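You operate a simulated robot arm through the tools that you are given. There is no shell and no other tool. Be economical: measure what you need, move in short steps, check, and stop when the job is done.

You run a simulated two-armed robot. Do the job below in one go: nothing can be reset, and whatever is moved stays where it is left.

## Task
Tighten the four silver bolts on door A with the purple driver.
Fine: both upper bolts before the lower two; put the purple driver back in its cradle. All else on door A and in the long tray stays as it is, and the door stays clamped.

The check looks at the end state, three seconds after you hand in, the way a careful person would. Anything else that was tipped, shoved, dropped, spilled or broken makes it a failure.

## Robot
Two 6-joint arms with fingered hands on one trunk, on a base that drives. Base frame: it is fixed to the floor where the robot stands at the start and does not move with it; the origin is under the middle of the robot, x ahead of it, y to its left, z up. Readings come in m, rad, newtons and seconds.
The left shoulder is at the start at [0.05, 0.17, 1.01], the right one opposite. With the tool pointing down near the work surface each hand reaches from about 0.48 to 0.76 m from the robot's upright axis, wherever it stands, measured 20 degrees to its own side. Places, roughly: blue rod clip [0.6, -0.7, 1.5]; clamp lever a [0.7, -1, 1.2]; door stay [0.7, -0.2, 1.3]; latch rod [0.7, -0.7, 1.5]; lower left bolt hole [0.7, -0.4, 0.9]; lower right bolt hole [0.7, -0.5, 0.9]; upper left bolt hole [0.7, -0.4, 1.4]; upper right bolt hole [0.7, -0.5, 1.4]; yellow switch [0.5, -0.7, 0.8]. Payload 3.5 kg a hand.
Tool frame (each hand has its own): the origin (TCP) lies between the finger pads and is the grasp point; the fingertips stand 0.026 m ahead of it; z points along the fingers, y is the line along which they close. The gripper opens to 0.132 m. The gripper's body begins 0.073 m behind the TCP. The gripper is a hand of 3 fingers: y runs from the thumb to the fingers, the wrist lies at [0, 0, -0.234] in the tool frame, and closing takes about 1.5 s.
Orientation is that of the tool frame in the base frame, as a unit quaternion [w, x, y, z]. With the fingers straight down and closing along the base's y, the tool's x points along the base's -x, its y along +y and its z along -z.

## Interface
- The arms move only by the tool send_rows. It takes "left_plan", "right_plan" or both (then of equal length, played together; a hand with none holds still); each is text: rows parted by semicolons, each of 7 numbers parted by spaces: the shift along the tool's x, y, z in units of 250 mm (1.0 is 250 mm), then the turn, a rotation vector about the tool's x, y, z in units of 120 degrees (1.0 is 120 degrees), then the gripper command, from -1 (fully open) to 1 (shut), values between in proportion. In form: tx ty tz ax ay az jaw; .... A call has 1 to 8 rows; each row is the pose to reach, as a shift and turn from the pose commanded when the call began, along the tool's axes at that moment. A call with a number of a shift or a turn outside -1 to 1 is refused whole. A row lasts 0.2 s, in which the tool goes at most 0.05 m and 0.15 rad; a call with a longer step from one row to the next is refused whole, and so is a gripper value outside its range. A pose out of reach is approached as far as the arm can. The call stops where the force on the tool passes 40 N (or 10 N more than at its start, if that is more) or the arm is blocked; 0.2 s more then pass. Each finger travels about 0.108 m/s and halts on what it meets, pressing with about 26 N; the grip force reading is that of the motor and also rises with nothing between the fingers. The clock runs only during rows and for 0.2 s after the last one: add rows that repeat a pose to give the fingers time. The reply holds the time, the measured pose of the TCP, the force on the tool along the base axes, the opening and the grip force, in the units named above and with some noise, with the torque about the TCP (base axes, N m) and any sound that the robot's microphone picked up.
- Cameras (640 x 400 px; columns grow to the right, rows downward): "scene" is now at [0.0421, -0.0256, 1.6116]; the picture's right is [-0.28, -0.96, 0.00], its down [-0.61, 0.18, -0.77] and it looks along [0.74, -0.21, -0.64] (base axes); focal length 260 px, centre (320, 200). "left" rides on the left gripper at [-0.062, 0.003, -0.092] in its tool frame; the picture's right is [-0.05, -1.00, 0.00], its down [0.83, -0.04, -0.56] and it looks along [0.55, -0.03, 0.83] (tool axes); focal length 230 px, centre (320, 200). "right" rides on the right gripper at [0.062, 0.003, -0.092] in its tool frame; the picture's right is [-0.05, 1.00, 0.00], its down [-0.83, -0.04, -0.56] and it looks along [-0.55, -0.03, 0.83] (tool axes); focal length 230 px, centre (320, 200). There is no depth. A picture from a camera that has moved, and an enlarged one, comes with that camera's place and axes in the base frame and with its lens.
- capture(camera): a new picture of that camera. The clock stands still meanwhile.
- move_column(by): slides the trunk up (or, below 0, down) by that many m; the arms and the scene camera ride with it, the base frame stays. It gives what a move gives, with no picture.
- drive_base(legs): drives the robot by 1 to 6 legs, each [ahead, left, turn to the left] in m, m and rad, along the robot's own axes; the way and the turn of a leg run together, so that a leg with both is an arc; at most 1.5 m and 3.142 rad a leg. The arms and the cameras ride along, it lands a little off, and it stops where it bumps. It gives what a move gives.
- preshape(shape, hand): the hand has 3 fingers and takes this shape, open, in about a second: jaw (thumb against the fingers, like two jaws); tri (thumb and two fingers); tip (a fingertip pinch); poke (one finger out to press); point (the index stretched); flat (the hand flat); cup (the hand cupped); fist (a fist). The gripper value then closes the fingers along that shape, each until it touches; the sizes above hold for jaw. It gives what a move gives, with no picture.
- aim_head(pan, tilt): turns the head with the scene camera to pan (to the left, within 1.501 rad either way) and tilt (down, from -0.506 to 1.204), counted from straight ahead of the robot. It gives what a move gives.
- enlarge(camera, box): a new picture of the part [left, top, right, bottom] of that camera's present view, enlarged. The clock stands still meanwhile.
- finish_job(): hands the job in; it is judged then, once.

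Work in short steps. Places have to be worked out from the pictures, the camera data and where the tool is seen: move nearer, look again, correct. Check each grasp and each placing, and mend what went wrong. You have 120 turns and 100 pictures in all, those below and enlarged ones among them. Open the grippers and draw the arms clear of the work before you hand the job in, unless the task says otherwise; then end with one line.

The tools are called after "Emit:" by a JSON object that holds its "api" and its "payload". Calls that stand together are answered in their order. send_rows: Moves the arms, as the interface text tells. Its arguments: {"type":"object","properties":{"left_plan":{"type":"string"},"right_plan":{"type":"string"}},"required":[]} The other tools are called the same way: move_column (by) slides the trunk up or down; preshape (shape, hand) gives the hand a shape; drive_base (legs) drives the base; aim_head (pan, tilt) turns the head that bears the scene camera; capture (camera) takes a picture; enlarge (camera, box) takes an enlarged picture of a part of a camera's view; finish_job () hands the job in.

At the start:

```text
t: 0.0
left_ee_pos: [0.5525, -0.0774, 1.1501]
left_ee_rot: [0.0, 0.001, 1.0, 0.0]
left_wrist_force: [0.3, 0.2, 0.0]
left_wrist_torque: [0.01, -0.01, 0.02]
left_width: 0.132
left_grip_force: 0.0
left_shape: jaw
right_ee_pos: [0.3674, -0.5356, 0.9996]
right_ee_rot: [0.0, 0.0, 1.0, 0.0]
right_wrist_force: [0.6, -0.2, 0.1]
right_wrist_torque: [0.01, 0.03, 0.01]
right_width: 0.132
right_grip_force: 0.1
right_shape: jaw
trunk travel left (down, up): [-0.625, 0.085]
robot x, y, heading: [0.0042, -0.0001, -0.004]
head pan, tilt: [-0.283, 0.695]
```

scene: 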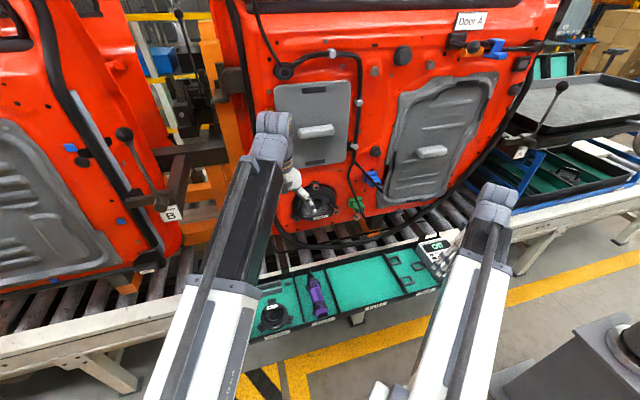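
right: 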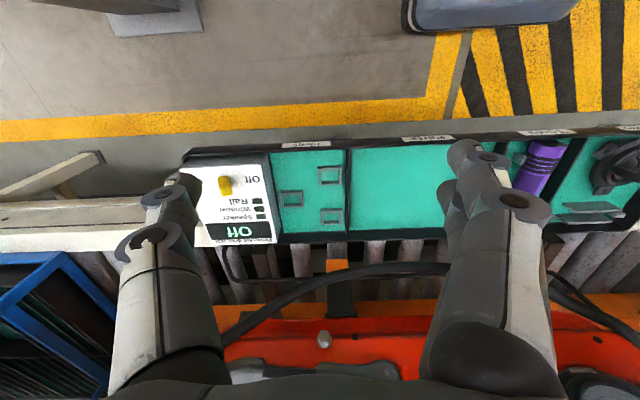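
left: 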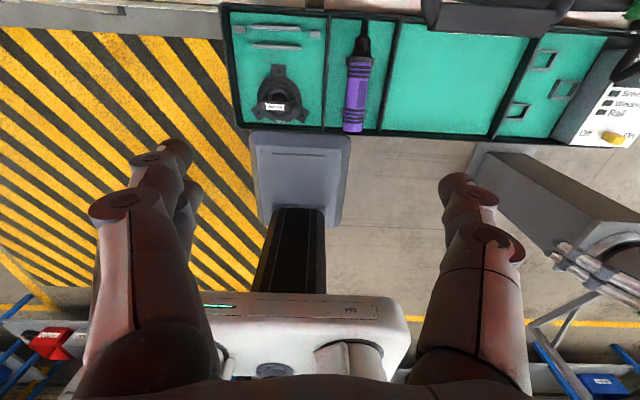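

I start by looking closer at the door and the tray from the scene camera.

Emit:
{"api": "enlarge", "payload": {"camera": "scene", "box": [220, 0, 540, 200]}}

Emit:
{"api": "enlarge", "payload": {"camera": "left", "box": [220, 0, 480, 160]}}

Emit:
{"api": "enlarge", "payload": {"camera": "scene", "box": [220, 160, 540, 360]}}

```text
2.00 times, centred on (380, 100) of scene
camera zoom: at [0.0421, -0.0256, 1.6116], right [-0.28, -0.96, 0.0], down [-0.61, 0.18, -0.77], along [0.74, -0.21, -0.64], focal length 520 px, centre (200, 400)
```

zoom: 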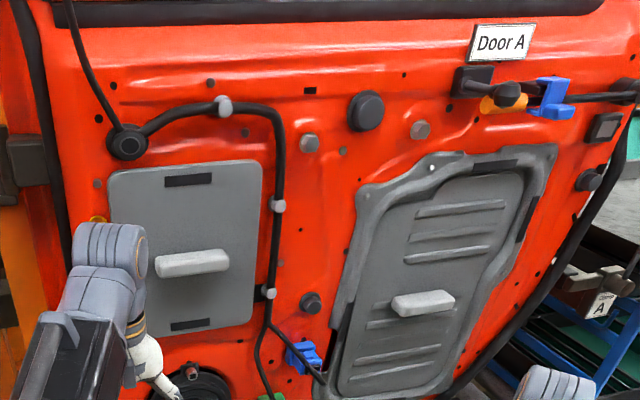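

```text
2.46 times, centred on (350, 80) of left
camera zoom: at [0.613, -0.0744, 1.242], right [0.05, -1.0, 0.0], down [-0.83, -0.04, 0.56], along [-0.55, -0.03, -0.83], focal length 566 px, centre (246, 495)
```

zoom: 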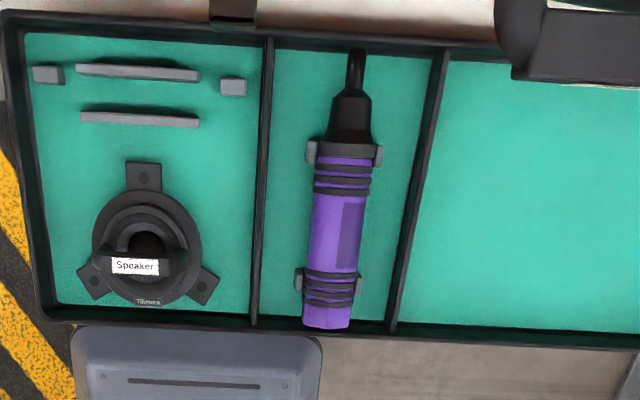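

```text
2.00 times, centred on (380, 260) of scene
camera zoom: at [0.0421, -0.0256, 1.6116], right [-0.28, -0.96, 0.0], down [-0.61, 0.18, -0.77], along [0.74, -0.21, -0.64], focal length 520 px, centre (200, 80)
```

zoom: 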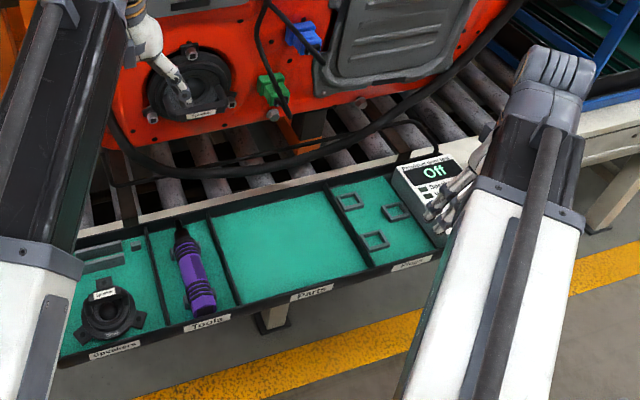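

The driver lies along base x from about (0.46,-0.152) to (0.66,-0.154), z≈0.72, bit toward the door. I move the left arm clear to the left, and start the right arm toward the tray middle.

Emit:
{"api": "send_rows", "payload": {"left_plan": "0.08 0.18 0 0 0 0 -1;0.16 0.36 0 0 0 0 -1;0.24 0.54 0 0 0 0 -1;0.32 0.72 0 0 0 0 -1;0.4 0.9 0 0 0 0 -1", "right_plan": "-0.08 0.18 0 0 0 0 -1;-0.16 0.36 0 0 0 0 -1;-0.24 0.54 0 0 0 0 -1;-0.32 0.72 0 0 0 0 -1;-0.4 0.9 0 0 0 0 -1"}}

```text
t: 1.2
left_ee_pos: [0.4784, 0.1475, 1.1117]
left_ee_rot: [0.006, -0.001, 1.0, -0.001]
left_wrist_force: [0.2, -0.5, 0.3]
left_wrist_torque: [-0.01, -0.01, -0.02]
left_width: 0.1317
left_grip_force: 0.1
left_shape: jaw
left hand out of reach, approached as far as the arm can: row 2, 3, 4, 5
right_ee_pos: [0.4712, -0.3083, 0.9962]
right_ee_rot: [0.0, 0.001, 1.0, 0.0]
right_wrist_force: [0.4, -0.4, -0.8]
right_wrist_torque: [-0.01, -0.02, 0.03]
right_width: 0.1316
right_grip_force: 0.0
right_shape: jaw
trunk travel left (down, up): [-0.625, 0.085]
robot x, y, heading: [0.003, -0.0012, -0.005]
head pan, tilt: [-0.283, 0.695]
```

The right hand goes over the driver handle, then I look with its camera.

Emit:
{"api": "send_rows", "payload": {"right_plan": "-0.06 0.16 0.04 0 0 0 -1;-0.12 0.32 0.08 0 0 0 -1;-0.19 0.48 0.12 0 0 0 -1;-0.256 0.625 0.16 0 0 0 -1;-0.256 0.625 0.16 0 0 0 -1", "left_plan": "0 0.1 0 0 0 0 -1;0 0.2 0 0 0 0 -1;0 0.3 0 0 0 0 -1;0 0.3 0 0 0 0 -1;0 0.3 0 0 0 0 -1"}}

Emit:
{"api": "capture", "payload": {"camera": "right"}}

Emit:
{"api": "capture", "payload": {"camera": "scene"}}

```text
t: 2.4
left_ee_pos: [0.4765, 0.2245, 1.1096]
left_ee_rot: [0.003, 0.0, 1.0, -0.001]
left_wrist_force: [0.2, -0.4, -0.4]
left_wrist_torque: [0.0, -0.02, 0.04]
left_width: 0.1319
left_grip_force: 0.0
left_shape: jaw
right_ee_pos: [0.5357, -0.1546, 0.9612]
right_ee_rot: [0.0, 0.0, 1.0, 0.001]
right_wrist_force: [0.0, -0.7, 0.1]
right_wrist_torque: [0.02, -0.01, 0.02]
right_width: 0.1317
right_grip_force: 0.0
right_shape: jaw
trunk travel left (down, up): [-0.625, 0.085]
robot x, y, heading: [-0.0044, -0.0001, 0.001]
head pan, tilt: [-0.283, 0.695]
```

```text
93 pictures are left
camera right: at [0.4741, -0.1505, 1.0532], right [0.05, 1.0, 0.0], down [0.83, -0.04, 0.56], along [0.55, -0.03, -0.83], focal length 230 px, centre (320, 200)
```

right: 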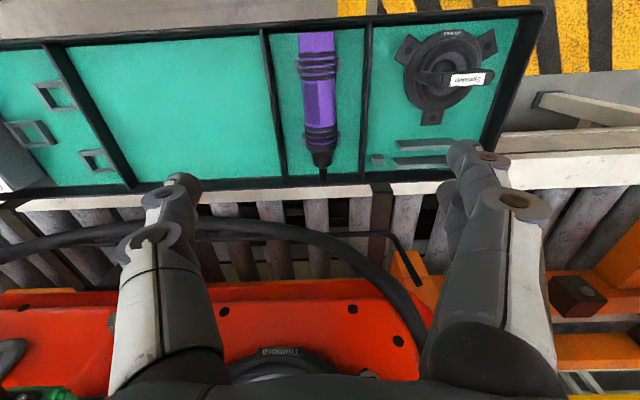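

```text
92 pictures are left
camera scene: at [0.0421, -0.0257, 1.6116], right [-0.28, -0.96, 0.0], down [-0.61, 0.18, -0.77], along [0.74, -0.21, -0.64], focal length 260 px, centre (320, 200)
```

scene: 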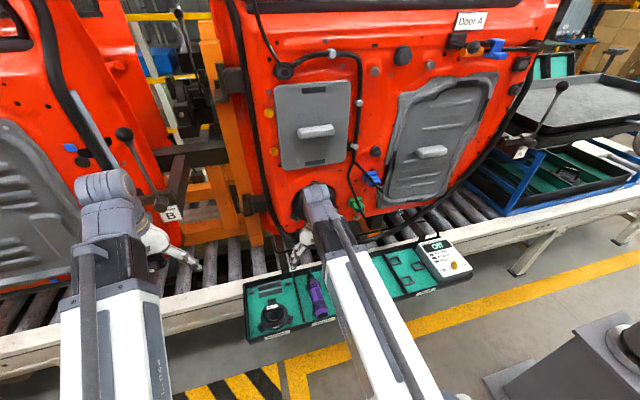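

Driver handle centre is at about (0.537,-0.155), right below the TCP. I close the fingers to about 0.08 m to clear the dividers and descend to z≈0.78.

Emit:
{"api": "send_rows", "payload": {"right_plan": "0 0 0 0 0 0 -0.2;0 0 0 0 0 0 -0.2;0 0 0.18 0 0 0 -0.2;0 0 0.36 0 0 0 -0.2;0 0 0.54 0 0 0 -0.2;0 0 0.72 0 0 0 -0.2;0 0 0.72 0 0 0 -0.2"}}

Emit:
{"api": "capture", "payload": {"camera": "right"}}

Emit:
{"api": "enlarge", "payload": {"camera": "scene", "box": [220, 200, 380, 300]}}

```text
t: 4.0
left_ee_pos: [0.4752, 0.2229, 1.1094]
left_ee_rot: [0.002, 0.001, 1.0, 0.0]
left_wrist_force: [-0.8, 0.3, -0.2]
left_wrist_torque: [0.0, -0.01, 0.0]
left_width: 0.1318
left_grip_force: 0.1
left_shape: jaw
right_ee_pos: [0.5324, -0.1559, 0.7828]
right_ee_rot: [-0.001, 0.0, 1.0, 0.0]
right_wrist_force: [-0.5, -0.3, -1.2]
right_wrist_torque: [0.04, 0.01, 0.01]
right_width: 0.0795
right_grip_force: 0.0
right_shape: jaw
trunk travel left (down, up): [-0.625, 0.085]
robot x, y, heading: [0.0011, 0.0037, 0.0]
head pan, tilt: [-0.283, 0.695]
```

```text
91 pictures are left
camera right: at [0.4711, -0.1522, 0.8747], right [0.05, 1.0, 0.0], down [0.83, -0.04, 0.56], along [0.55, -0.03, -0.83], focal length 230 px, centre (320, 200)
```

right: 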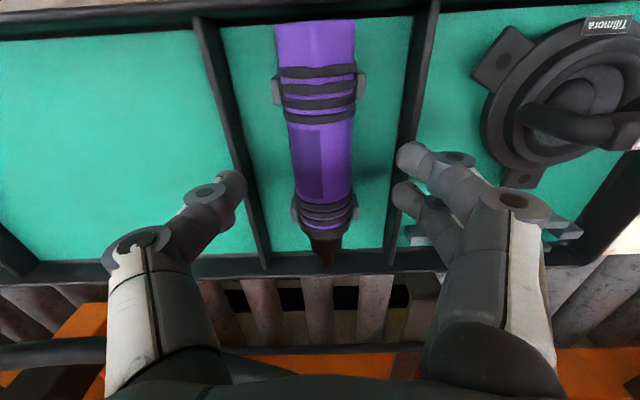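

```text
4.00 times, centred on (300, 250) of scene
camera zoom: at [0.0421, -0.0256, 1.6116], right [-0.28, -0.96, 0.0], down [-0.61, 0.18, -0.77], along [0.74, -0.21, -0.64], focal length 1039 px, centre (400, 0)
```

zoom: 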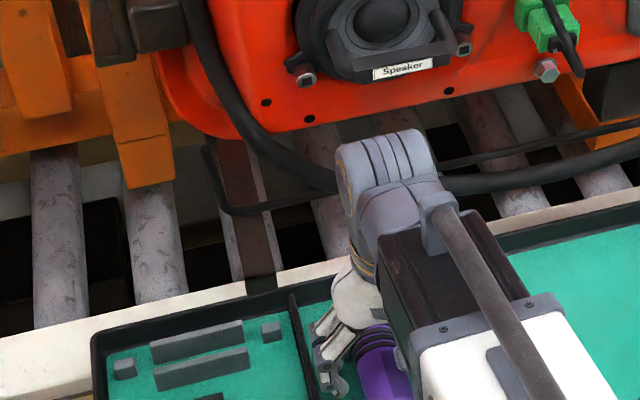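

Alignment is good (handle centred between the fingers, clips at x≈0.493 and 0.583). I descend to z≈0.726.

Emit:
{"api": "send_rows", "payload": {"right_plan": "-0.015 0 0.1 0 0 0 -0.2;-0.015 0 0.2 0 0 0 -0.2;-0.015 0 0.23 0 0 0 -0.2;-0.015 0 0.23 0 0 0 -0.2"}}

Emit:
{"api": "capture", "payload": {"camera": "right"}}

```text
t: 5.0
left_ee_pos: [0.4761, 0.2227, 1.1086]
left_ee_rot: [0.002, 0.0, 1.0, 0.0]
left_wrist_force: [0.3, 1.1, -1.0]
left_wrist_torque: [0.0, 0.01, -0.01]
left_width: 0.1319
left_grip_force: 0.1
left_shape: jaw
right_ee_pos: [0.5363, -0.1565, 0.7225]
right_ee_rot: [0.0, 0.0, 1.0, 0.0]
right_wrist_force: [-1.4, -0.2, -0.5]
right_wrist_torque: [-0.05, 0.0, 0.0]
right_width: 0.0793
right_grip_force: 0.1
right_shape: jaw
trunk travel left (down, up): [-0.625, 0.085]
robot x, y, heading: [-0.0023, -0.0022, -0.0]
head pan, tilt: [-0.283, 0.695]
```

```text
89 pictures are left
camera right: at [0.4749, -0.153, 0.8152], right [0.05, 1.0, 0.0], down [0.83, -0.04, 0.56], along [0.55, -0.03, -0.83], focal length 230 px, centre (320, 200)
```

right: 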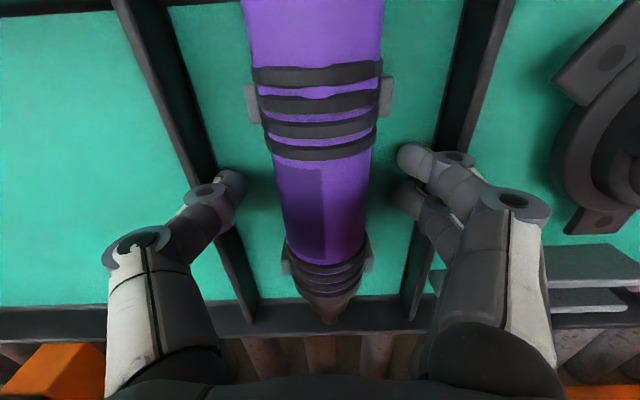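

Consistent: the driver axis is at about TCP height. I close on it.

Emit:
{"api": "send_rows", "payload": {"right_plan": "0 0 0 0 0 0 0.2;0 0 0 0 0 0 0.6;0 0 0 0 0 0 1;0 0 0 0 0 0 1;0 0 0 0 0 0 1;0 0 0 0 0 0 1"}}

Emit:
{"api": "capture", "payload": {"camera": "right"}}

```text
t: 6.4
left_ee_pos: [0.4762, 0.2232, 1.1095]
left_ee_rot: [0.002, -0.001, 1.0, 0.0]
left_wrist_force: [0.9, -0.2, 0.4]
left_wrist_torque: [0.01, -0.01, 0.0]
left_width: 0.1321
left_grip_force: 0.0
left_shape: jaw
right_ee_pos: [0.536, -0.1573, 0.7226]
right_ee_rot: [0.0, 0.0, 1.0, -0.001]
right_wrist_force: [0.2, 0.9, -1.0]
right_wrist_torque: [0.01, 0.01, 0.0]
right_width: 0.0324
right_grip_force: 26.1
right_shape: jaw
trunk travel left (down, up): [-0.625, 0.085]
robot x, y, heading: [-0.0054, -0.0004, -0.006]
head pan, tilt: [-0.283, 0.695]
```

```text
88 pictures are left
camera right: at [0.4751, -0.1531, 0.8152], right [0.05, 1.0, 0.0], down [0.83, -0.04, 0.55], along [0.55, -0.03, -0.83], focal length 230 px, centre (320, 200)
```

right: 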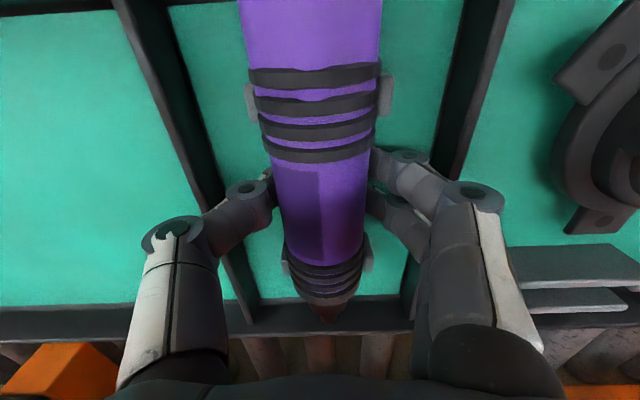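

Gripped at 0.032 m. I lift straight up 0.1 m and check.

Emit:
{"api": "send_rows", "payload": {"right_plan": "0 0 -0.06 0 0 0 1;0 0 -0.14 0 0 0 1;0 0 -0.26 0 0 0 1;0 0 -0.4 0 0 0 1;0 0 -0.56 0 0 0 1;0 0 -0.56 0 0 0 1"}}

Emit:
{"api": "capture", "payload": {"camera": "right"}}

Emit:
{"api": "capture", "payload": {"camera": "left"}}

```text
t: 7.8
left_ee_pos: [0.4768, 0.2228, 1.1101]
left_ee_rot: [0.002, 0.0, 1.0, 0.0]
left_wrist_force: [0.4, -0.5, 0.0]
left_wrist_torque: [0.01, -0.02, 0.0]
left_width: 0.1321
left_grip_force: 0.0
left_shape: jaw
right_ee_pos: [0.5374, -0.152, 0.8604]
right_ee_rot: [0.001, 0.0, 1.0, 0.0]
right_wrist_force: [0.0, -0.1, -6.6]
right_wrist_torque: [-0.03, 0.01, 0.03]
right_width: 0.0324
right_grip_force: 26.7
right_shape: jaw
trunk travel left (down, up): [-0.625, 0.085]
robot x, y, heading: [-0.0047, -0.0006, -0.001]
head pan, tilt: [-0.283, 0.695]
```

```text
87 pictures are left
camera right: at [0.4759, -0.1486, 0.9521], right [0.05, 1.0, 0.0], down [0.83, -0.04, 0.55], along [0.55, -0.03, -0.83], focal length 230 px, centre (320, 200)
```

right: 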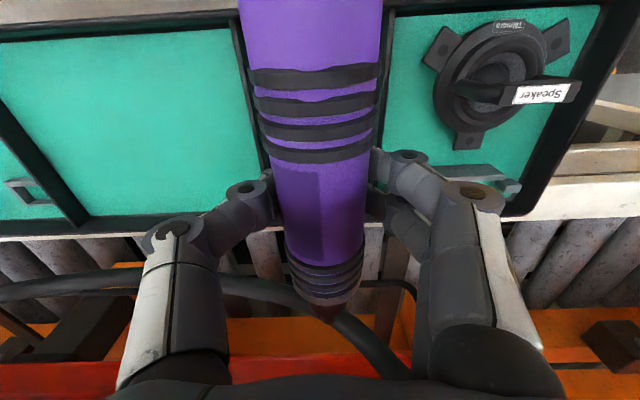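

```text
86 pictures are left
camera left: at [0.5365, 0.2266, 1.202], right [0.05, -1.0, 0.0], down [-0.83, -0.04, 0.55], along [-0.55, -0.03, -0.83], focal length 230 px, centre (320, 200)
```

left: 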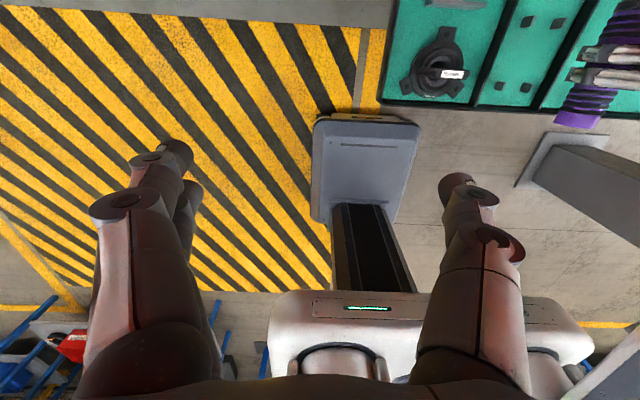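

The driver is held firmly and level. Before driving sideways I look at the floor to the right of the robot.

Emit:
{"api": "aim_head", "payload": {"pan": -1.3, "tilt": 0.9}}

Emit:
{"api": "capture", "payload": {"camera": "scene"}}

```text
t: 9.1
left_ee_pos: [0.476, 0.2244, 1.1095]
left_ee_rot: [0.001, 0.0, 1.0, 0.0]
left_wrist_force: [0.0, -1.0, 0.2]
left_wrist_torque: [0.01, -0.02, -0.04]
left_width: 0.1318
left_grip_force: 0.0
left_shape: jaw
right_ee_pos: [0.5371, -0.1533, 0.8587]
right_ee_rot: [0.0, 0.0, 1.0, 0.001]
right_wrist_force: [-0.2, 0.1, -6.8]
right_wrist_torque: [-0.02, 0.04, -0.02]
right_width: 0.0323
right_grip_force: 26.6
right_shape: jaw
trunk travel left (down, up): [-0.625, 0.085]
robot x, y, heading: [-0.0002, -0.0011, 0.006]
head pan, tilt: [-1.3, 0.901]
```

```text
85 pictures are left
camera scene: at [-0.0189, -0.0747, 1.595], right [-0.96, -0.27, 0.0], down [-0.21, 0.76, -0.62], along [0.17, -0.6, -0.78], focal length 260 px, centre (320, 200)
```

scene: 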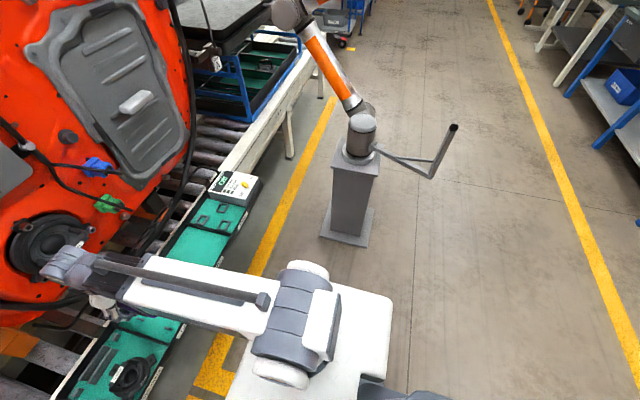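

A pedestal stands at about (0.1,-1.1), so there's room to drive to y≈-0.36. First I pull the hand back and up.

Emit:
{"api": "send_rows", "payload": {"right_plan": "0.06 0 -0.17 0 0 0 1;0.12 0 -0.34 0 0 0 1;0.18 0 -0.51 0 0 0 1;0.24 0 -0.68 0 0 0 1;0.3 0 -0.85 0 0 0 1"}}

Emit:
{"api": "drive_base", "payload": {"legs": [[0, -0.36, 0]]}}

Emit:
{"api": "move_column", "payload": {"by": 0.085}}

Emit:
{"api": "aim_head", "payload": {"pan": 0.0, "tilt": 0.3}}

Emit:
{"api": "capture", "payload": {"camera": "scene"}}

```text
t: 10.3
left_ee_pos: [0.4754, 0.2229, 1.1112]
left_ee_rot: [0.002, 0.0, 1.0, -0.001]
left_wrist_force: [-0.6, -0.5, -0.7]
left_wrist_torque: [-0.01, 0.02, 0.02]
left_width: 0.1319
left_grip_force: 0.0
left_shape: jaw
right_ee_pos: [0.458, -0.1585, 1.0738]
right_ee_rot: [0.0, 0.0, 1.0, 0.0]
right_wrist_force: [0.5, 0.5, -6.4]
right_wrist_torque: [-0.01, 0.05, 0.01]
right_width: 0.0321
right_grip_force: 26.0
right_shape: jaw
trunk travel left (down, up): [-0.625, 0.085]
robot x, y, heading: [-0.002, -0.001, -0.006]
head pan, tilt: [-1.3, 0.901]
```

```text
t: 12.6
left_ee_pos: [0.4765, -0.1386, 1.1092]
left_ee_rot: [0.001, 0.0, 1.0, 0.001]
left_wrist_force: [0.1, 0.0, -0.8]
left_wrist_torque: [-0.02, 0.0, -0.05]
left_width: 0.1319
left_grip_force: 0.1
left_shape: jaw
right_ee_pos: [0.4587, -0.5212, 1.076]
right_ee_rot: [0.0, 0.0, 1.0, 0.0]
right_wrist_force: [0.1, -0.8, -7.2]
right_wrist_torque: [0.0, 0.02, 0.01]
right_width: 0.0323
right_grip_force: 25.4
right_shape: jaw
trunk travel left (down, up): [-0.625, 0.085]
robot x, y, heading: [-0.0012, -0.3623, -0.003]
head pan, tilt: [-1.3, 0.901]
```

```text
t: 13.8
left_ee_pos: [0.4772, -0.1392, 1.1954]
left_ee_rot: [0.002, 0.0, 1.0, 0.0]
left_wrist_force: [-0.6, 0.1, 0.0]
left_wrist_torque: [-0.02, -0.01, -0.01]
left_width: 0.132
left_grip_force: 0.0
left_shape: jaw
right_ee_pos: [0.4593, -0.5202, 1.1601]
right_ee_rot: [0.0, 0.001, 1.0, 0.0]
right_wrist_force: [0.1, 0.5, -6.4]
right_wrist_torque: [-0.01, 0.02, 0.03]
right_width: 0.0323
right_grip_force: 25.7
right_shape: jaw
trunk travel left (down, up): [-0.71, 0.0]
robot x, y, heading: [-0.0039, -0.3595, 0.002]
head pan, tilt: [-1.3, 0.901]
```

```text
t: 15.3
left_ee_pos: [0.4767, -0.1384, 1.1951]
left_ee_rot: [0.002, 0.0, 1.0, 0.001]
left_wrist_force: [0.2, -0.2, 0.3]
left_wrist_torque: [-0.01, -0.01, -0.02]
left_width: 0.1321
left_grip_force: 0.1
left_shape: jaw
right_ee_pos: [0.4604, -0.5197, 1.1602]
right_ee_rot: [0.0, 0.0, 1.0, -0.001]
right_wrist_force: [-0.2, -0.2, -5.3]
right_wrist_torque: [0.01, 0.01, -0.01]
right_width: 0.0325
right_grip_force: 25.9
right_shape: jaw
trunk travel left (down, up): [-0.71, 0.0]
robot x, y, heading: [-0.0004, -0.3636, -0.002]
head pan, tilt: [0.0, 0.3]
```

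```text
84 pictures are left
camera scene: at [0.0542, -0.3642, 1.7322], right [0.0, -1.0, 0.0], down [-0.3, 0.0, -0.96], along [0.96, 0.0, -0.3], focal length 260 px, centre (320, 200)
```

scene: 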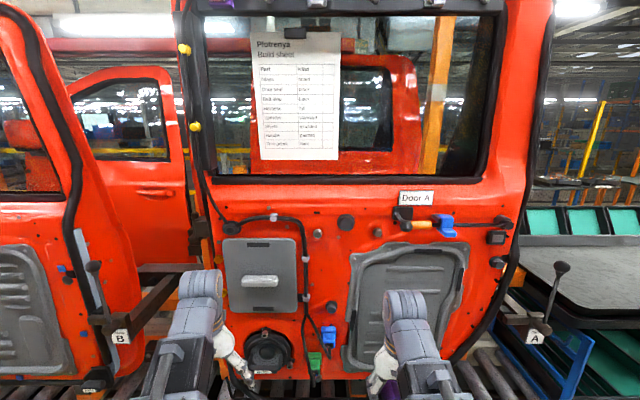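

There is a build sheet; I read it and look closely at the upper bolts.

Emit:
{"api": "enlarge", "payload": {"camera": "scene", "box": [240, 30, 352, 170]}}

Emit:
{"api": "enlarge", "payload": {"camera": "scene", "box": [290, 190, 450, 290]}}

Emit:
{"api": "enlarge", "payload": {"camera": "scene", "box": [290, 300, 450, 400]}}

```text
2.86 times, centred on (296, 100) of scene
camera zoom: at [0.0542, -0.3642, 1.7322], right [0.0, -1.0, 0.0], down [-0.3, 0.0, -0.96], along [0.96, 0.0, -0.3], focal length 742 px, centre (389, 486)
```

zoom: 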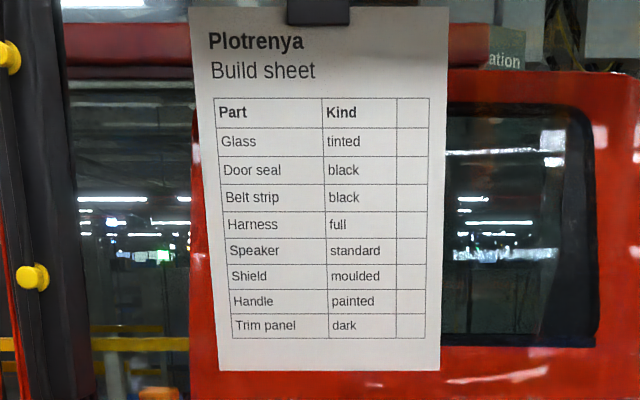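

```text
4.00 times, centred on (370, 240) of scene
camera zoom: at [0.0542, -0.3642, 1.7322], right [0.0, -1.0, 0.0], down [-0.3, 0.0, -0.96], along [0.96, 0.0, -0.3], focal length 1039 px, centre (120, 40)
```

zoom: 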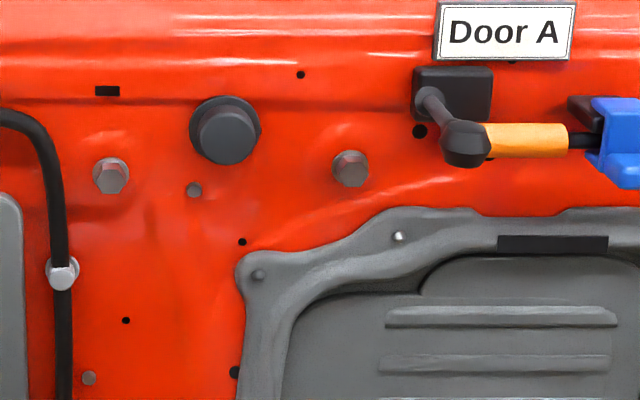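

```text
4.00 times, centred on (370, 350) of scene
camera zoom: at [0.0542, -0.3642, 1.7322], right [0.0, -1.0, 0.0], down [-0.3, 0.0, -0.96], along [0.96, 0.0, -0.3], focal length 1039 px, centre (120, -400)
```

zoom: 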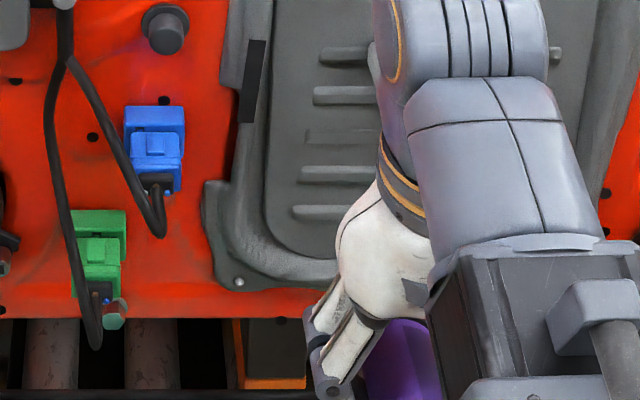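

The upper bolt heads come out at about (0.687,-0.3575,1.441) and (0.687,-0.517,1.446). I check how the driver's bit looks in the right hand camera to locate its tip.

Emit:
{"api": "enlarge", "payload": {"camera": "right", "box": [220, 220, 420, 370]}}

Emit:
{"api": "enlarge", "payload": {"camera": "left", "box": [480, 0, 640, 120]}}

```text
2.67 times, centred on (320, 295) of right
camera zoom: at [0.3988, -0.5167, 1.2525], right [0.05, 1.0, 0.0], down [0.83, -0.04, 0.55], along [0.55, -0.03, -0.83], focal length 614 px, centre (320, -53)
```

zoom: 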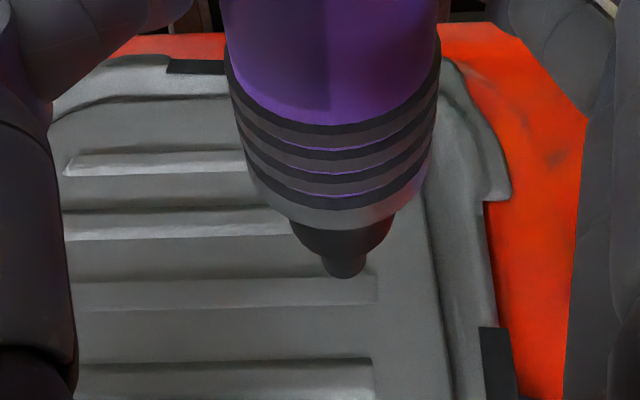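

```text
3.33 times, centred on (560, 60) of left
camera zoom: at [0.5365, -0.1356, 1.2871], right [0.05, -1.0, 0.0], down [-0.83, -0.04, 0.55], along [-0.55, -0.03, -0.83], focal length 767 px, centre (-480, 667)
```

zoom: 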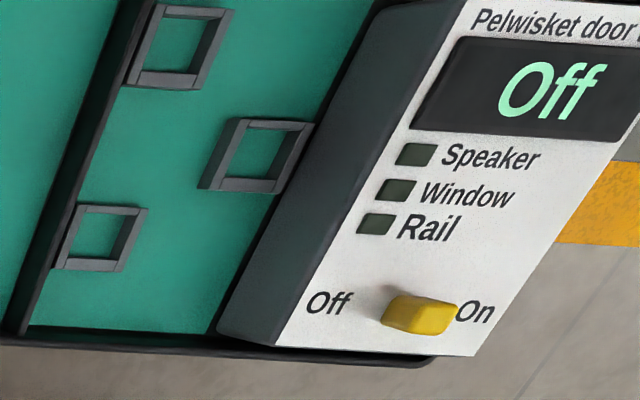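

Tip is about 0.115 m ahead of the TCP, on axis. I now turn the hand clockwise (about base +x) toward pointing left while raising it, staying clear of the door.

Emit:
{"api": "send_rows", "payload": {"right_plan": "0 0.04 -0.11 -0.07 0 0 1;0.01 0.08 -0.22 -0.14 0 0 1;0.02 0.12 -0.33 -0.21 0 0 1;0.03 0.16 -0.44 -0.28 0 0 1;0.04 0.2 -0.55 -0.35 0 0 1;0.05 0.24 -0.66 -0.42 0 0 1;0.06 0.28 -0.77 -0.49 0 0 1;0.07 0.32 -0.88 -0.56 0 0 1"}}

```text
t: 17.1
left_ee_pos: [0.4767, -0.1406, 1.1936]
left_ee_rot: [0.001, -0.001, 1.0, 0.0]
left_wrist_force: [0.2, -0.4, 0.4]
left_wrist_torque: [0.02, 0.02, -0.02]
left_width: 0.1318
left_grip_force: 0.0
left_shape: jaw
right_ee_pos: [0.4447, -0.4388, 1.3773]
right_ee_rot: [0.003, 0.002, 0.832, 0.555]
right_wrist_force: [0.5, 0.0, -5.9]
right_wrist_torque: [-0.03, 0.01, 0.0]
right_width: 0.0316
right_grip_force: 25.7
right_shape: jaw
right hand out of reach, approached as far as the arm can: row 2, 3, 4, 5, 6, 7, 8
trunk travel left (down, up): [-0.71, 0.0]
robot x, y, heading: [-0.0005, -0.3618, -0.005]
head pan, tilt: [0.0, 0.3]
```

Pose achieved. I finish the turn to 90° and align with the upper left bolt at standoff x≈0.47.

Emit:
{"api": "send_rows", "payload": {"right_plan": "-0.03 0.12 0.06 -0.06 0 0 1;-0.06 0.24 0.13 -0.12 0 0 1;-0.1 0.36 0.2 -0.188 0 0 1;-0.1 0.36 0.2 -0.188 0 0 1"}}

Emit:
{"api": "capture", "payload": {"camera": "right"}}

Emit:
{"api": "capture", "payload": {"camera": "scene"}}

```text
t: 18.1
left_ee_pos: [0.4767, -0.139, 1.1952]
left_ee_rot: [0.001, 0.001, 1.0, 0.0]
left_wrist_force: [-0.5, -0.6, -0.5]
left_wrist_torque: [-0.03, -0.02, -0.06]
left_width: 0.1319
left_grip_force: 0.1
left_shape: jaw
right_ee_pos: [0.4723, -0.3578, 1.4392]
right_ee_rot: [0.0, 0.0, 0.708, 0.706]
right_wrist_force: [-0.1, -0.5, -6.7]
right_wrist_torque: [-0.01, 0.05, 0.04]
right_width: 0.0315
right_grip_force: 26.0
right_shape: jaw
trunk travel left (down, up): [-0.71, 0.0]
robot x, y, heading: [0.0013, -0.362, 0.001]
head pan, tilt: [0.0, 0.3]
```

```text
78 pictures are left
camera right: at [0.412, -0.4494, 1.4424], right [0.05, 0.0, 1.0], down [0.83, -0.56, -0.04], along [0.55, 0.83, -0.03], focal length 230 px, centre (320, 200)
```

right: 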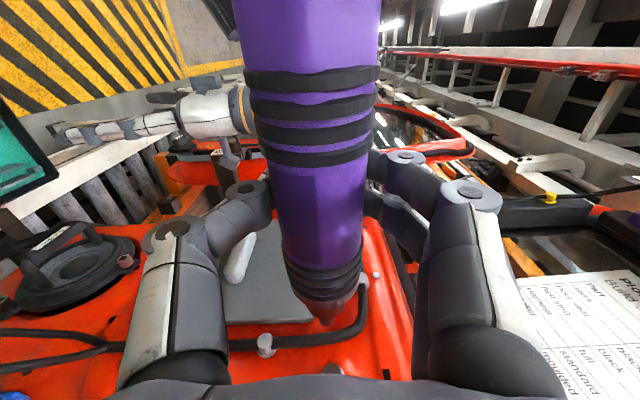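

```text
77 pictures are left
camera scene: at [0.0541, -0.3643, 1.7323], right [0.0, -1.0, 0.0], down [-0.3, 0.0, -0.96], along [0.96, 0.0, -0.3], focal length 260 px, centre (320, 200)
```

scene: 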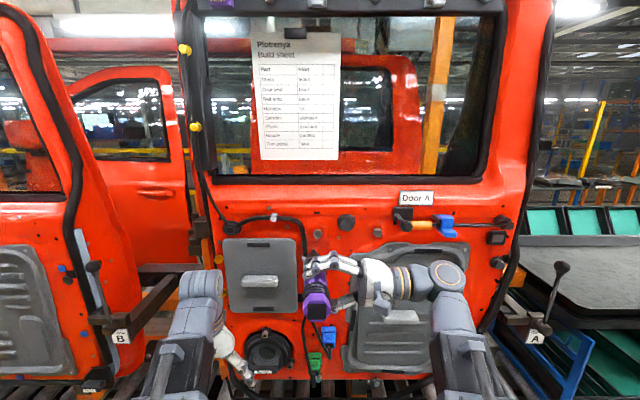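

I zoom in from the scene camera on the driver and bolt.

Emit:
{"api": "enlarge", "payload": {"camera": "scene", "box": [280, 210, 400, 330]}}

Emit:
{"api": "enlarge", "payload": {"camera": "right", "box": [220, 230, 420, 380]}}

```text
3.33 times, centred on (340, 270) of scene
camera zoom: at [0.0541, -0.3643, 1.7323], right [0.0, -1.0, 0.0], down [-0.3, 0.0, -0.96], along [0.96, 0.0, -0.3], focal length 866 px, centre (253, -33)
```

zoom: 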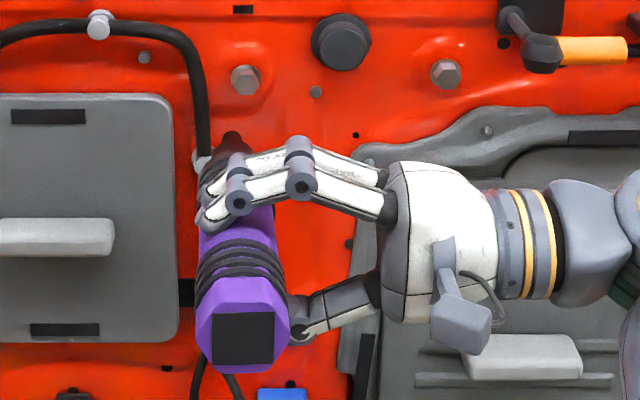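

```text
2.67 times, centred on (320, 305) of right
camera zoom: at [0.412, -0.4494, 1.4424], right [0.05, 0.0, 1.0], down [0.83, -0.56, -0.04], along [0.55, 0.83, -0.03], focal length 614 px, centre (320, -80)
```

zoom: 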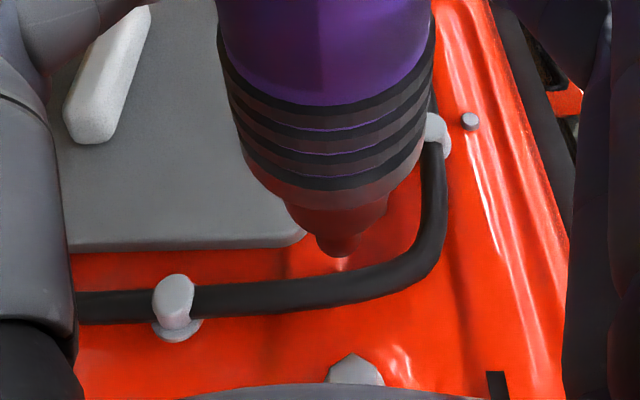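

Bolt is near (0.687,-0.355,1.442), tip on the driver axis offset about 6 mm toward the fingertips. I advance to x≈0.54 and look again.

Emit:
{"api": "send_rows", "payload": {"right_plan": "-0.13 0.006 -0.006 0 0 0 1;-0.27 0.012 -0.012 0 0 0 1;-0.27 0.012 -0.012 0 0 0 1"}}

Emit:
{"api": "enlarge", "payload": {"camera": "scene", "box": [290, 210, 370, 290]}}

Emit:
{"api": "enlarge", "payload": {"camera": "right", "box": [220, 230, 420, 380]}}

```text
t: 18.9
left_ee_pos: [0.4751, -0.1387, 1.1952]
left_ee_rot: [0.001, 0.0, 1.0, 0.0]
left_wrist_force: [-0.8, -0.1, 0.0]
left_wrist_torque: [0.04, -0.04, 0.02]
left_width: 0.1319
left_grip_force: 0.0
left_shape: jaw
right_ee_pos: [0.5402, -0.3624, 1.443]
right_ee_rot: [0.0, 0.0, 0.709, 0.705]
right_wrist_force: [0.1, -0.1, -6.5]
right_wrist_torque: [-0.05, 0.02, -0.02]
right_width: 0.0317
right_grip_force: 25.7
right_shape: jaw
trunk travel left (down, up): [-0.71, 0.0]
robot x, y, heading: [0.0001, -0.3627, -0.003]
head pan, tilt: [0.0, 0.3]
```

```text
5.00 times, centred on (330, 250) of scene
camera zoom: at [0.0539, -0.364, 1.7323], right [0.0, -1.0, 0.0], down [-0.3, 0.0, -0.96], along [0.96, 0.0, -0.3], focal length 1299 px, centre (270, -50)
```

zoom: 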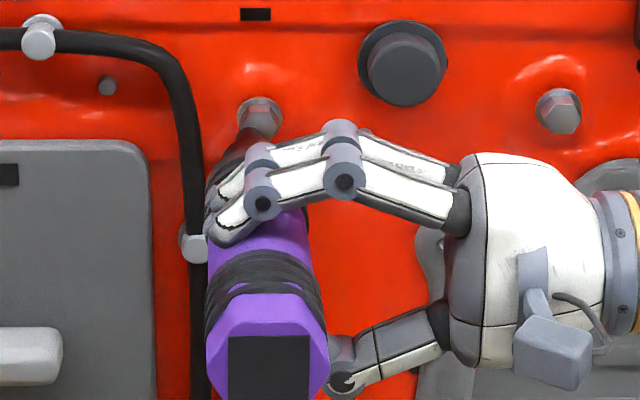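

```text
2.67 times, centred on (320, 305) of right
camera zoom: at [0.4787, -0.4536, 1.4465], right [0.05, 0.0, 1.0], down [0.83, -0.56, -0.04], along [0.55, 0.83, -0.03], focal length 614 px, centre (320, -80)
```

zoom: 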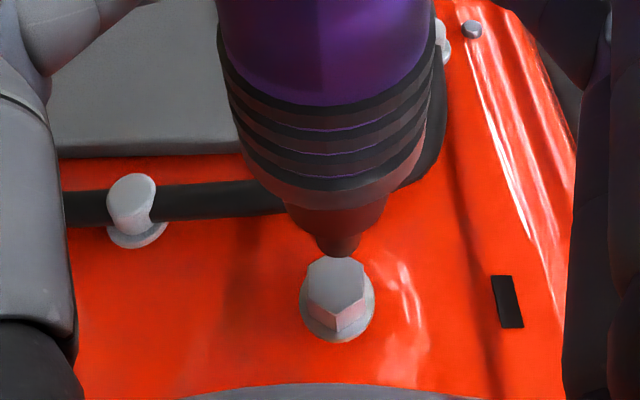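

The tip may be yawed slightly; I zoom in more on the tip and bolt.

Emit:
{"api": "enlarge", "payload": {"camera": "scene", "box": [310, 222, 342, 242]}}

Emit:
{"api": "enlarge", "payload": {"camera": "right", "box": [290, 300, 350, 345]}}

```text
16.00 times, centred on (326, 232) of scene
camera zoom: at [0.0539, -0.364, 1.7323], right [0.0, -1.0, 0.0], down [-0.3, 0.0, -0.96], along [0.96, 0.0, -0.3], focal length 4156 px, centre (224, -312)
```

zoom: 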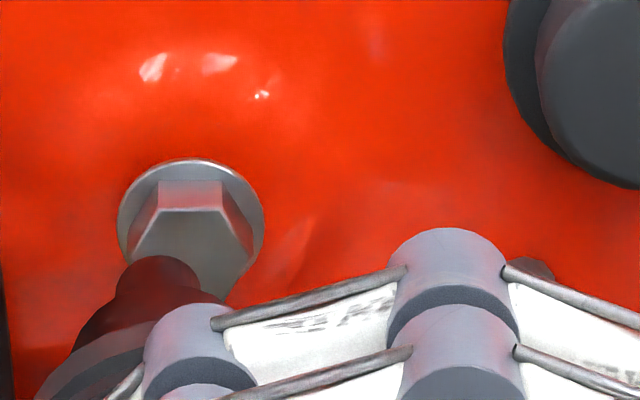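

```text
8.89 times, centred on (320, 322) of right
camera zoom: at [0.4787, -0.4536, 1.4465], right [0.05, 0.0, 1.0], down [0.83, -0.56, -0.04], along [0.55, 0.83, -0.03], focal length 2045 px, centre (320, -889)
```

zoom: 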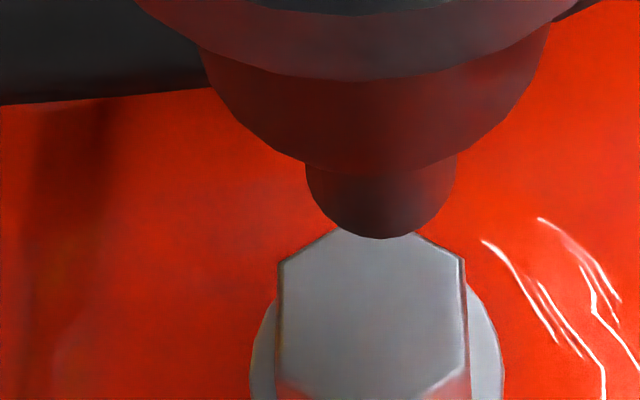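

Measured: tip at tool (-0.121,-0.001,0.009), bolt face at (0.678,-0.358,1.4405), driver yawed about 3°. I correct the yaw and height, and advance 10 mm.

Emit:
{"api": "send_rows", "payload": {"right_plan": "0 -0.006 0.005 0 -0.025 0 1;-0.02 -0.006 0.005 0 -0.025 0 1;-0.04 -0.006 0.005 0 -0.025 0 1;-0.04 -0.006 0.005 0 -0.025 0 1"}}

Emit:
{"api": "enlarge", "payload": {"camera": "scene", "box": [310, 222, 342, 242]}}

Emit:
{"api": "enlarge", "payload": {"camera": "right", "box": [290, 300, 350, 345]}}

```text
t: 19.9
left_ee_pos: [0.4767, -0.1386, 1.1946]
left_ee_rot: [0.002, 0.0, 1.0, 0.0]
left_wrist_force: [0.1, -0.3, -2.0]
left_wrist_torque: [0.03, -0.03, 0.01]
left_width: 0.1317
left_grip_force: 0.0
left_shape: jaw
right_ee_pos: [0.548, -0.3598, 1.4427]
right_ee_rot: [0.018, 0.018, 0.709, 0.705]
right_wrist_force: [-0.5, 0.6, -6.2]
right_wrist_torque: [-0.01, -0.02, 0.0]
right_width: 0.0317
right_grip_force: 25.7
right_shape: jaw
trunk travel left (down, up): [-0.71, 0.0]
robot x, y, heading: [-0.0014, -0.361, 0.002]
head pan, tilt: [0.0, 0.3]
```

```text
16.00 times, centred on (326, 232) of scene
camera zoom: at [0.0544, -0.364, 1.7322], right [0.0, -1.0, 0.0], down [-0.3, 0.0, -0.96], along [0.96, 0.0, -0.3], focal length 4156 px, centre (224, -312)
```

zoom: 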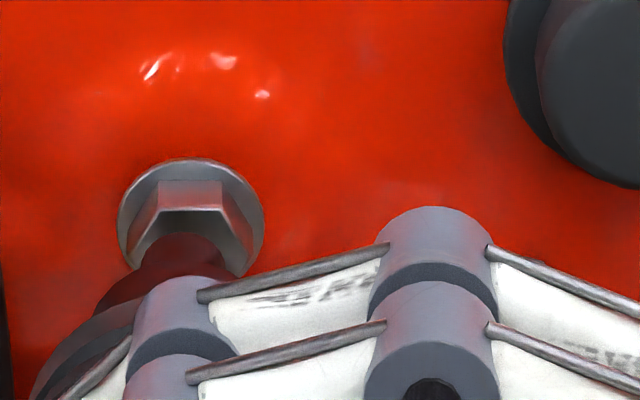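

```text
8.89 times, centred on (320, 322) of right
camera zoom: at [0.4814, -0.4478, 1.4469], right [0.05, 0.0, 1.0], down [0.8, -0.6, -0.04], along [0.6, 0.8, -0.03], focal length 2045 px, centre (320, -889)
```

zoom: 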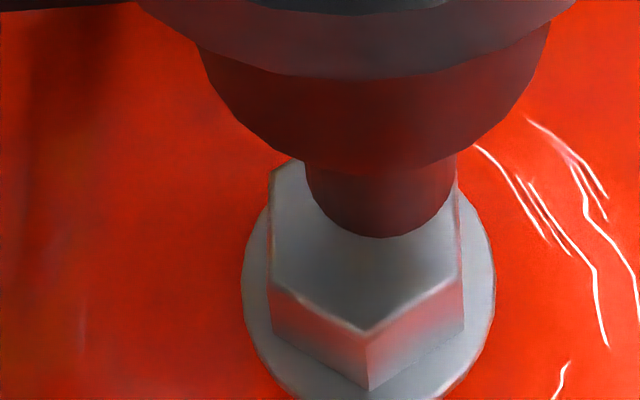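

Nearly aligned; I lower 1.5 mm and advance 6 mm, then look again.

Emit:
{"api": "send_rows", "payload": {"right_plan": "-0.01 -0.006 0 0 0 0 1;-0.025 -0.006 0 0 0 0 1;-0.025 -0.006 0 0 0 0 1"}}

Emit:
{"api": "enlarge", "payload": {"camera": "scene", "box": [310, 222, 342, 242]}}

Emit:
{"api": "enlarge", "payload": {"camera": "right", "box": [290, 300, 350, 345]}}

```text
t: 20.7
left_ee_pos: [0.4764, -0.1391, 1.1948]
left_ee_rot: [0.002, -0.001, 1.0, 0.0]
left_wrist_force: [0.6, 0.3, -0.5]
left_wrist_torque: [-0.03, -0.01, 0.05]
left_width: 0.1316
left_grip_force: 0.0
left_shape: jaw
right_ee_pos: [0.5537, -0.3588, 1.4412]
right_ee_rot: [0.019, 0.019, 0.709, 0.705]
right_wrist_force: [-0.3, -1.2, -6.6]
right_wrist_torque: [-0.04, 0.03, -0.04]
right_width: 0.0318
right_grip_force: 25.9
right_shape: jaw
trunk travel left (down, up): [-0.71, 0.0]
robot x, y, heading: [0.0036, -0.3605, 0.001]
head pan, tilt: [0.0, 0.3]
```

```text
16.00 times, centred on (326, 232) of scene
camera zoom: at [0.0543, -0.364, 1.7322], right [0.0, -1.0, 0.0], down [-0.3, 0.0, -0.96], along [0.96, 0.0, -0.3], focal length 4156 px, centre (224, -312)
```

zoom: 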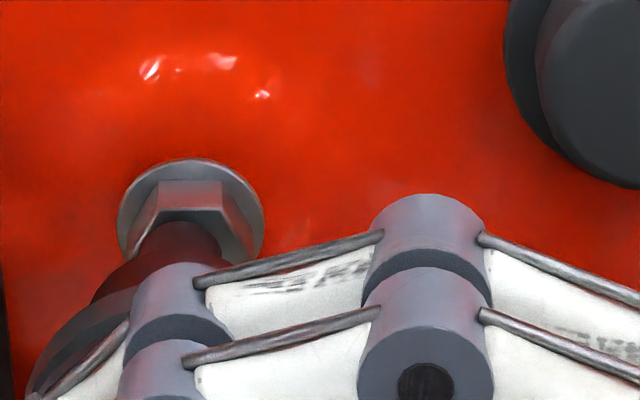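

```text
8.89 times, centred on (320, 322) of right
camera zoom: at [0.4875, -0.4472, 1.446], right [0.05, 0.0, 1.0], down [0.8, -0.6, -0.04], along [0.6, 0.8, -0.03], focal length 2045 px, centre (320, -889)
```

zoom: 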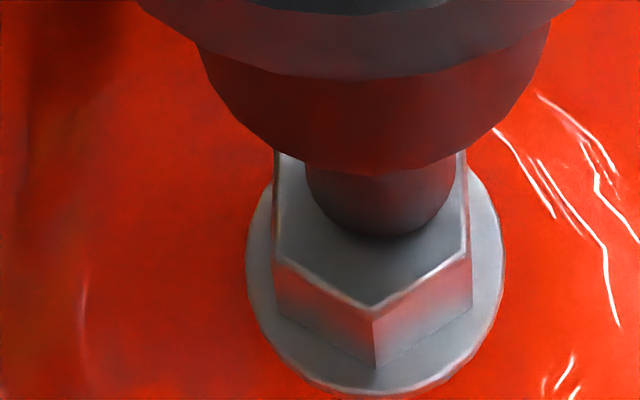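

Well centred. I press on gently, watching the force.

Emit:
{"api": "send_rows", "payload": {"right_plan": "-0.008 -0.003 0 0 0 0 1;-0.016 -0.003 0 0 0 0 1;-0.024 -0.003 0 0 0 0 1;-0.028 -0.003 0 0 0 0 1"}}

```text
t: 21.7
left_ee_pos: [0.4763, -0.1386, 1.194]
left_ee_rot: [0.002, 0.0, 1.0, 0.0]
left_wrist_force: [0.0, -0.8, -1.0]
left_wrist_torque: [0.0, 0.0, 0.0]
left_width: 0.1318
left_grip_force: 0.1
left_shape: jaw
right_ee_pos: [0.5587, -0.3592, 1.4422]
right_ee_rot: [0.019, 0.018, 0.709, 0.705]
right_wrist_force: [-4.9, 1.3, -6.7]
right_wrist_torque: [-0.01, 0.09, 0.03]
right_width: 0.0318
right_grip_force: 25.8
right_shape: jaw
trunk travel left (down, up): [-0.71, 0.0]
robot x, y, heading: [0.0002, -0.3593, 0.004]
head pan, tilt: [0.0, 0.3]
```

Contact at 5 N, no self-running. I press slightly more and turn clockwise up to 60° with the tip kept in place.

Emit:
{"api": "send_rows", "payload": {"right_plan": "-0.006 0 0 0 0 0 1;-0.006 -0.0016 0.0001 -0.07 0 0.0037 1;-0.006 -0.0032 0.0005 -0.14 0 0.0074 1;-0.006 -0.0047 0.001 -0.21 0 0.011 1;-0.006 -0.006 0.0018 -0.28 0 0.0148 1;-0.006 -0.0073 0.0028 -0.35 0 0.0185 1;-0.006 -0.0084 0.004 -0.42 0 0.022 1;-0.006 -0.0093 0.0053 -0.49 0 0.026 1"}}

Emit:
{"api": "enlarge", "payload": {"camera": "scene", "box": [290, 210, 370, 290]}}

Emit:
{"api": "enlarge", "payload": {"camera": "right", "box": [290, 300, 350, 345]}}

```text
t: 23.5
left_ee_pos: [0.4769, -0.1386, 1.195]
left_ee_rot: [0.003, 0.0, 1.0, 0.0]
left_wrist_force: [0.4, 0.0, -0.1]
left_wrist_torque: [-0.02, -0.01, -0.02]
left_width: 0.1319
left_grip_force: 0.1
left_shape: jaw
right_ee_pos: [0.5608, -0.357, 1.4393]
right_ee_rot: [0.007, 0.026, 0.269, 0.963]
right_wrist_force: [-2.6, 0.5, -5.4]
right_wrist_torque: [-0.02, -0.02, 0.0]
right_width: 0.0316
right_grip_force: 26.4
right_shape: jaw
trunk travel left (down, up): [-0.71, 0.0]
robot x, y, heading: [-0.0022, -0.3615, 0.0]
head pan, tilt: [0.0, 0.3]
```

```text
5.00 times, centred on (330, 250) of scene
camera zoom: at [0.0537, -0.3637, 1.7323], right [0.0, -1.0, 0.0], down [-0.3, 0.0, -0.96], along [0.96, 0.0, -0.3], focal length 1299 px, centre (270, -50)
```

zoom: 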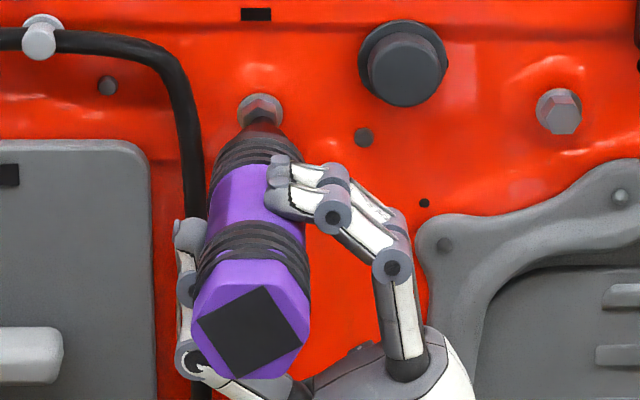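

```text
8.89 times, centred on (320, 322) of right
camera zoom: at [0.4952, -0.4055, 1.3662], right [0.05, -0.85, 0.52], down [0.8, -0.27, -0.53], along [0.6, 0.44, 0.67], focal length 2045 px, centre (320, -889)
```

zoom: 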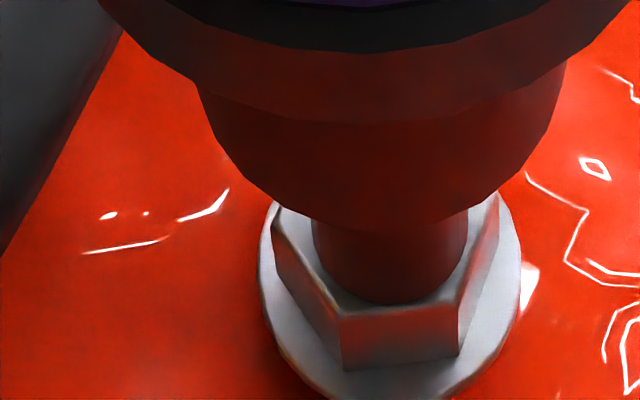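

The bolt's hex outline seems changed; I zoom in to compare its angle with before.

Emit:
{"api": "enlarge", "payload": {"camera": "scene", "box": [310, 222, 342, 242]}}

```text
16.00 times, centred on (326, 232) of scene
camera zoom: at [0.0537, -0.3637, 1.7323], right [0.0, -1.0, 0.0], down [-0.3, 0.0, -0.96], along [0.96, 0.0, -0.3], focal length 4156 px, centre (224, -312)
```

zoom: 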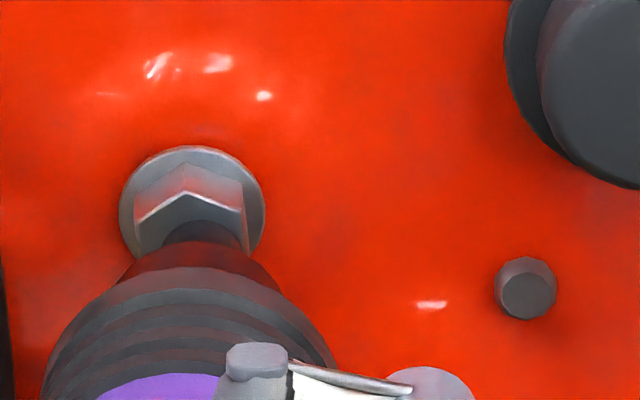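

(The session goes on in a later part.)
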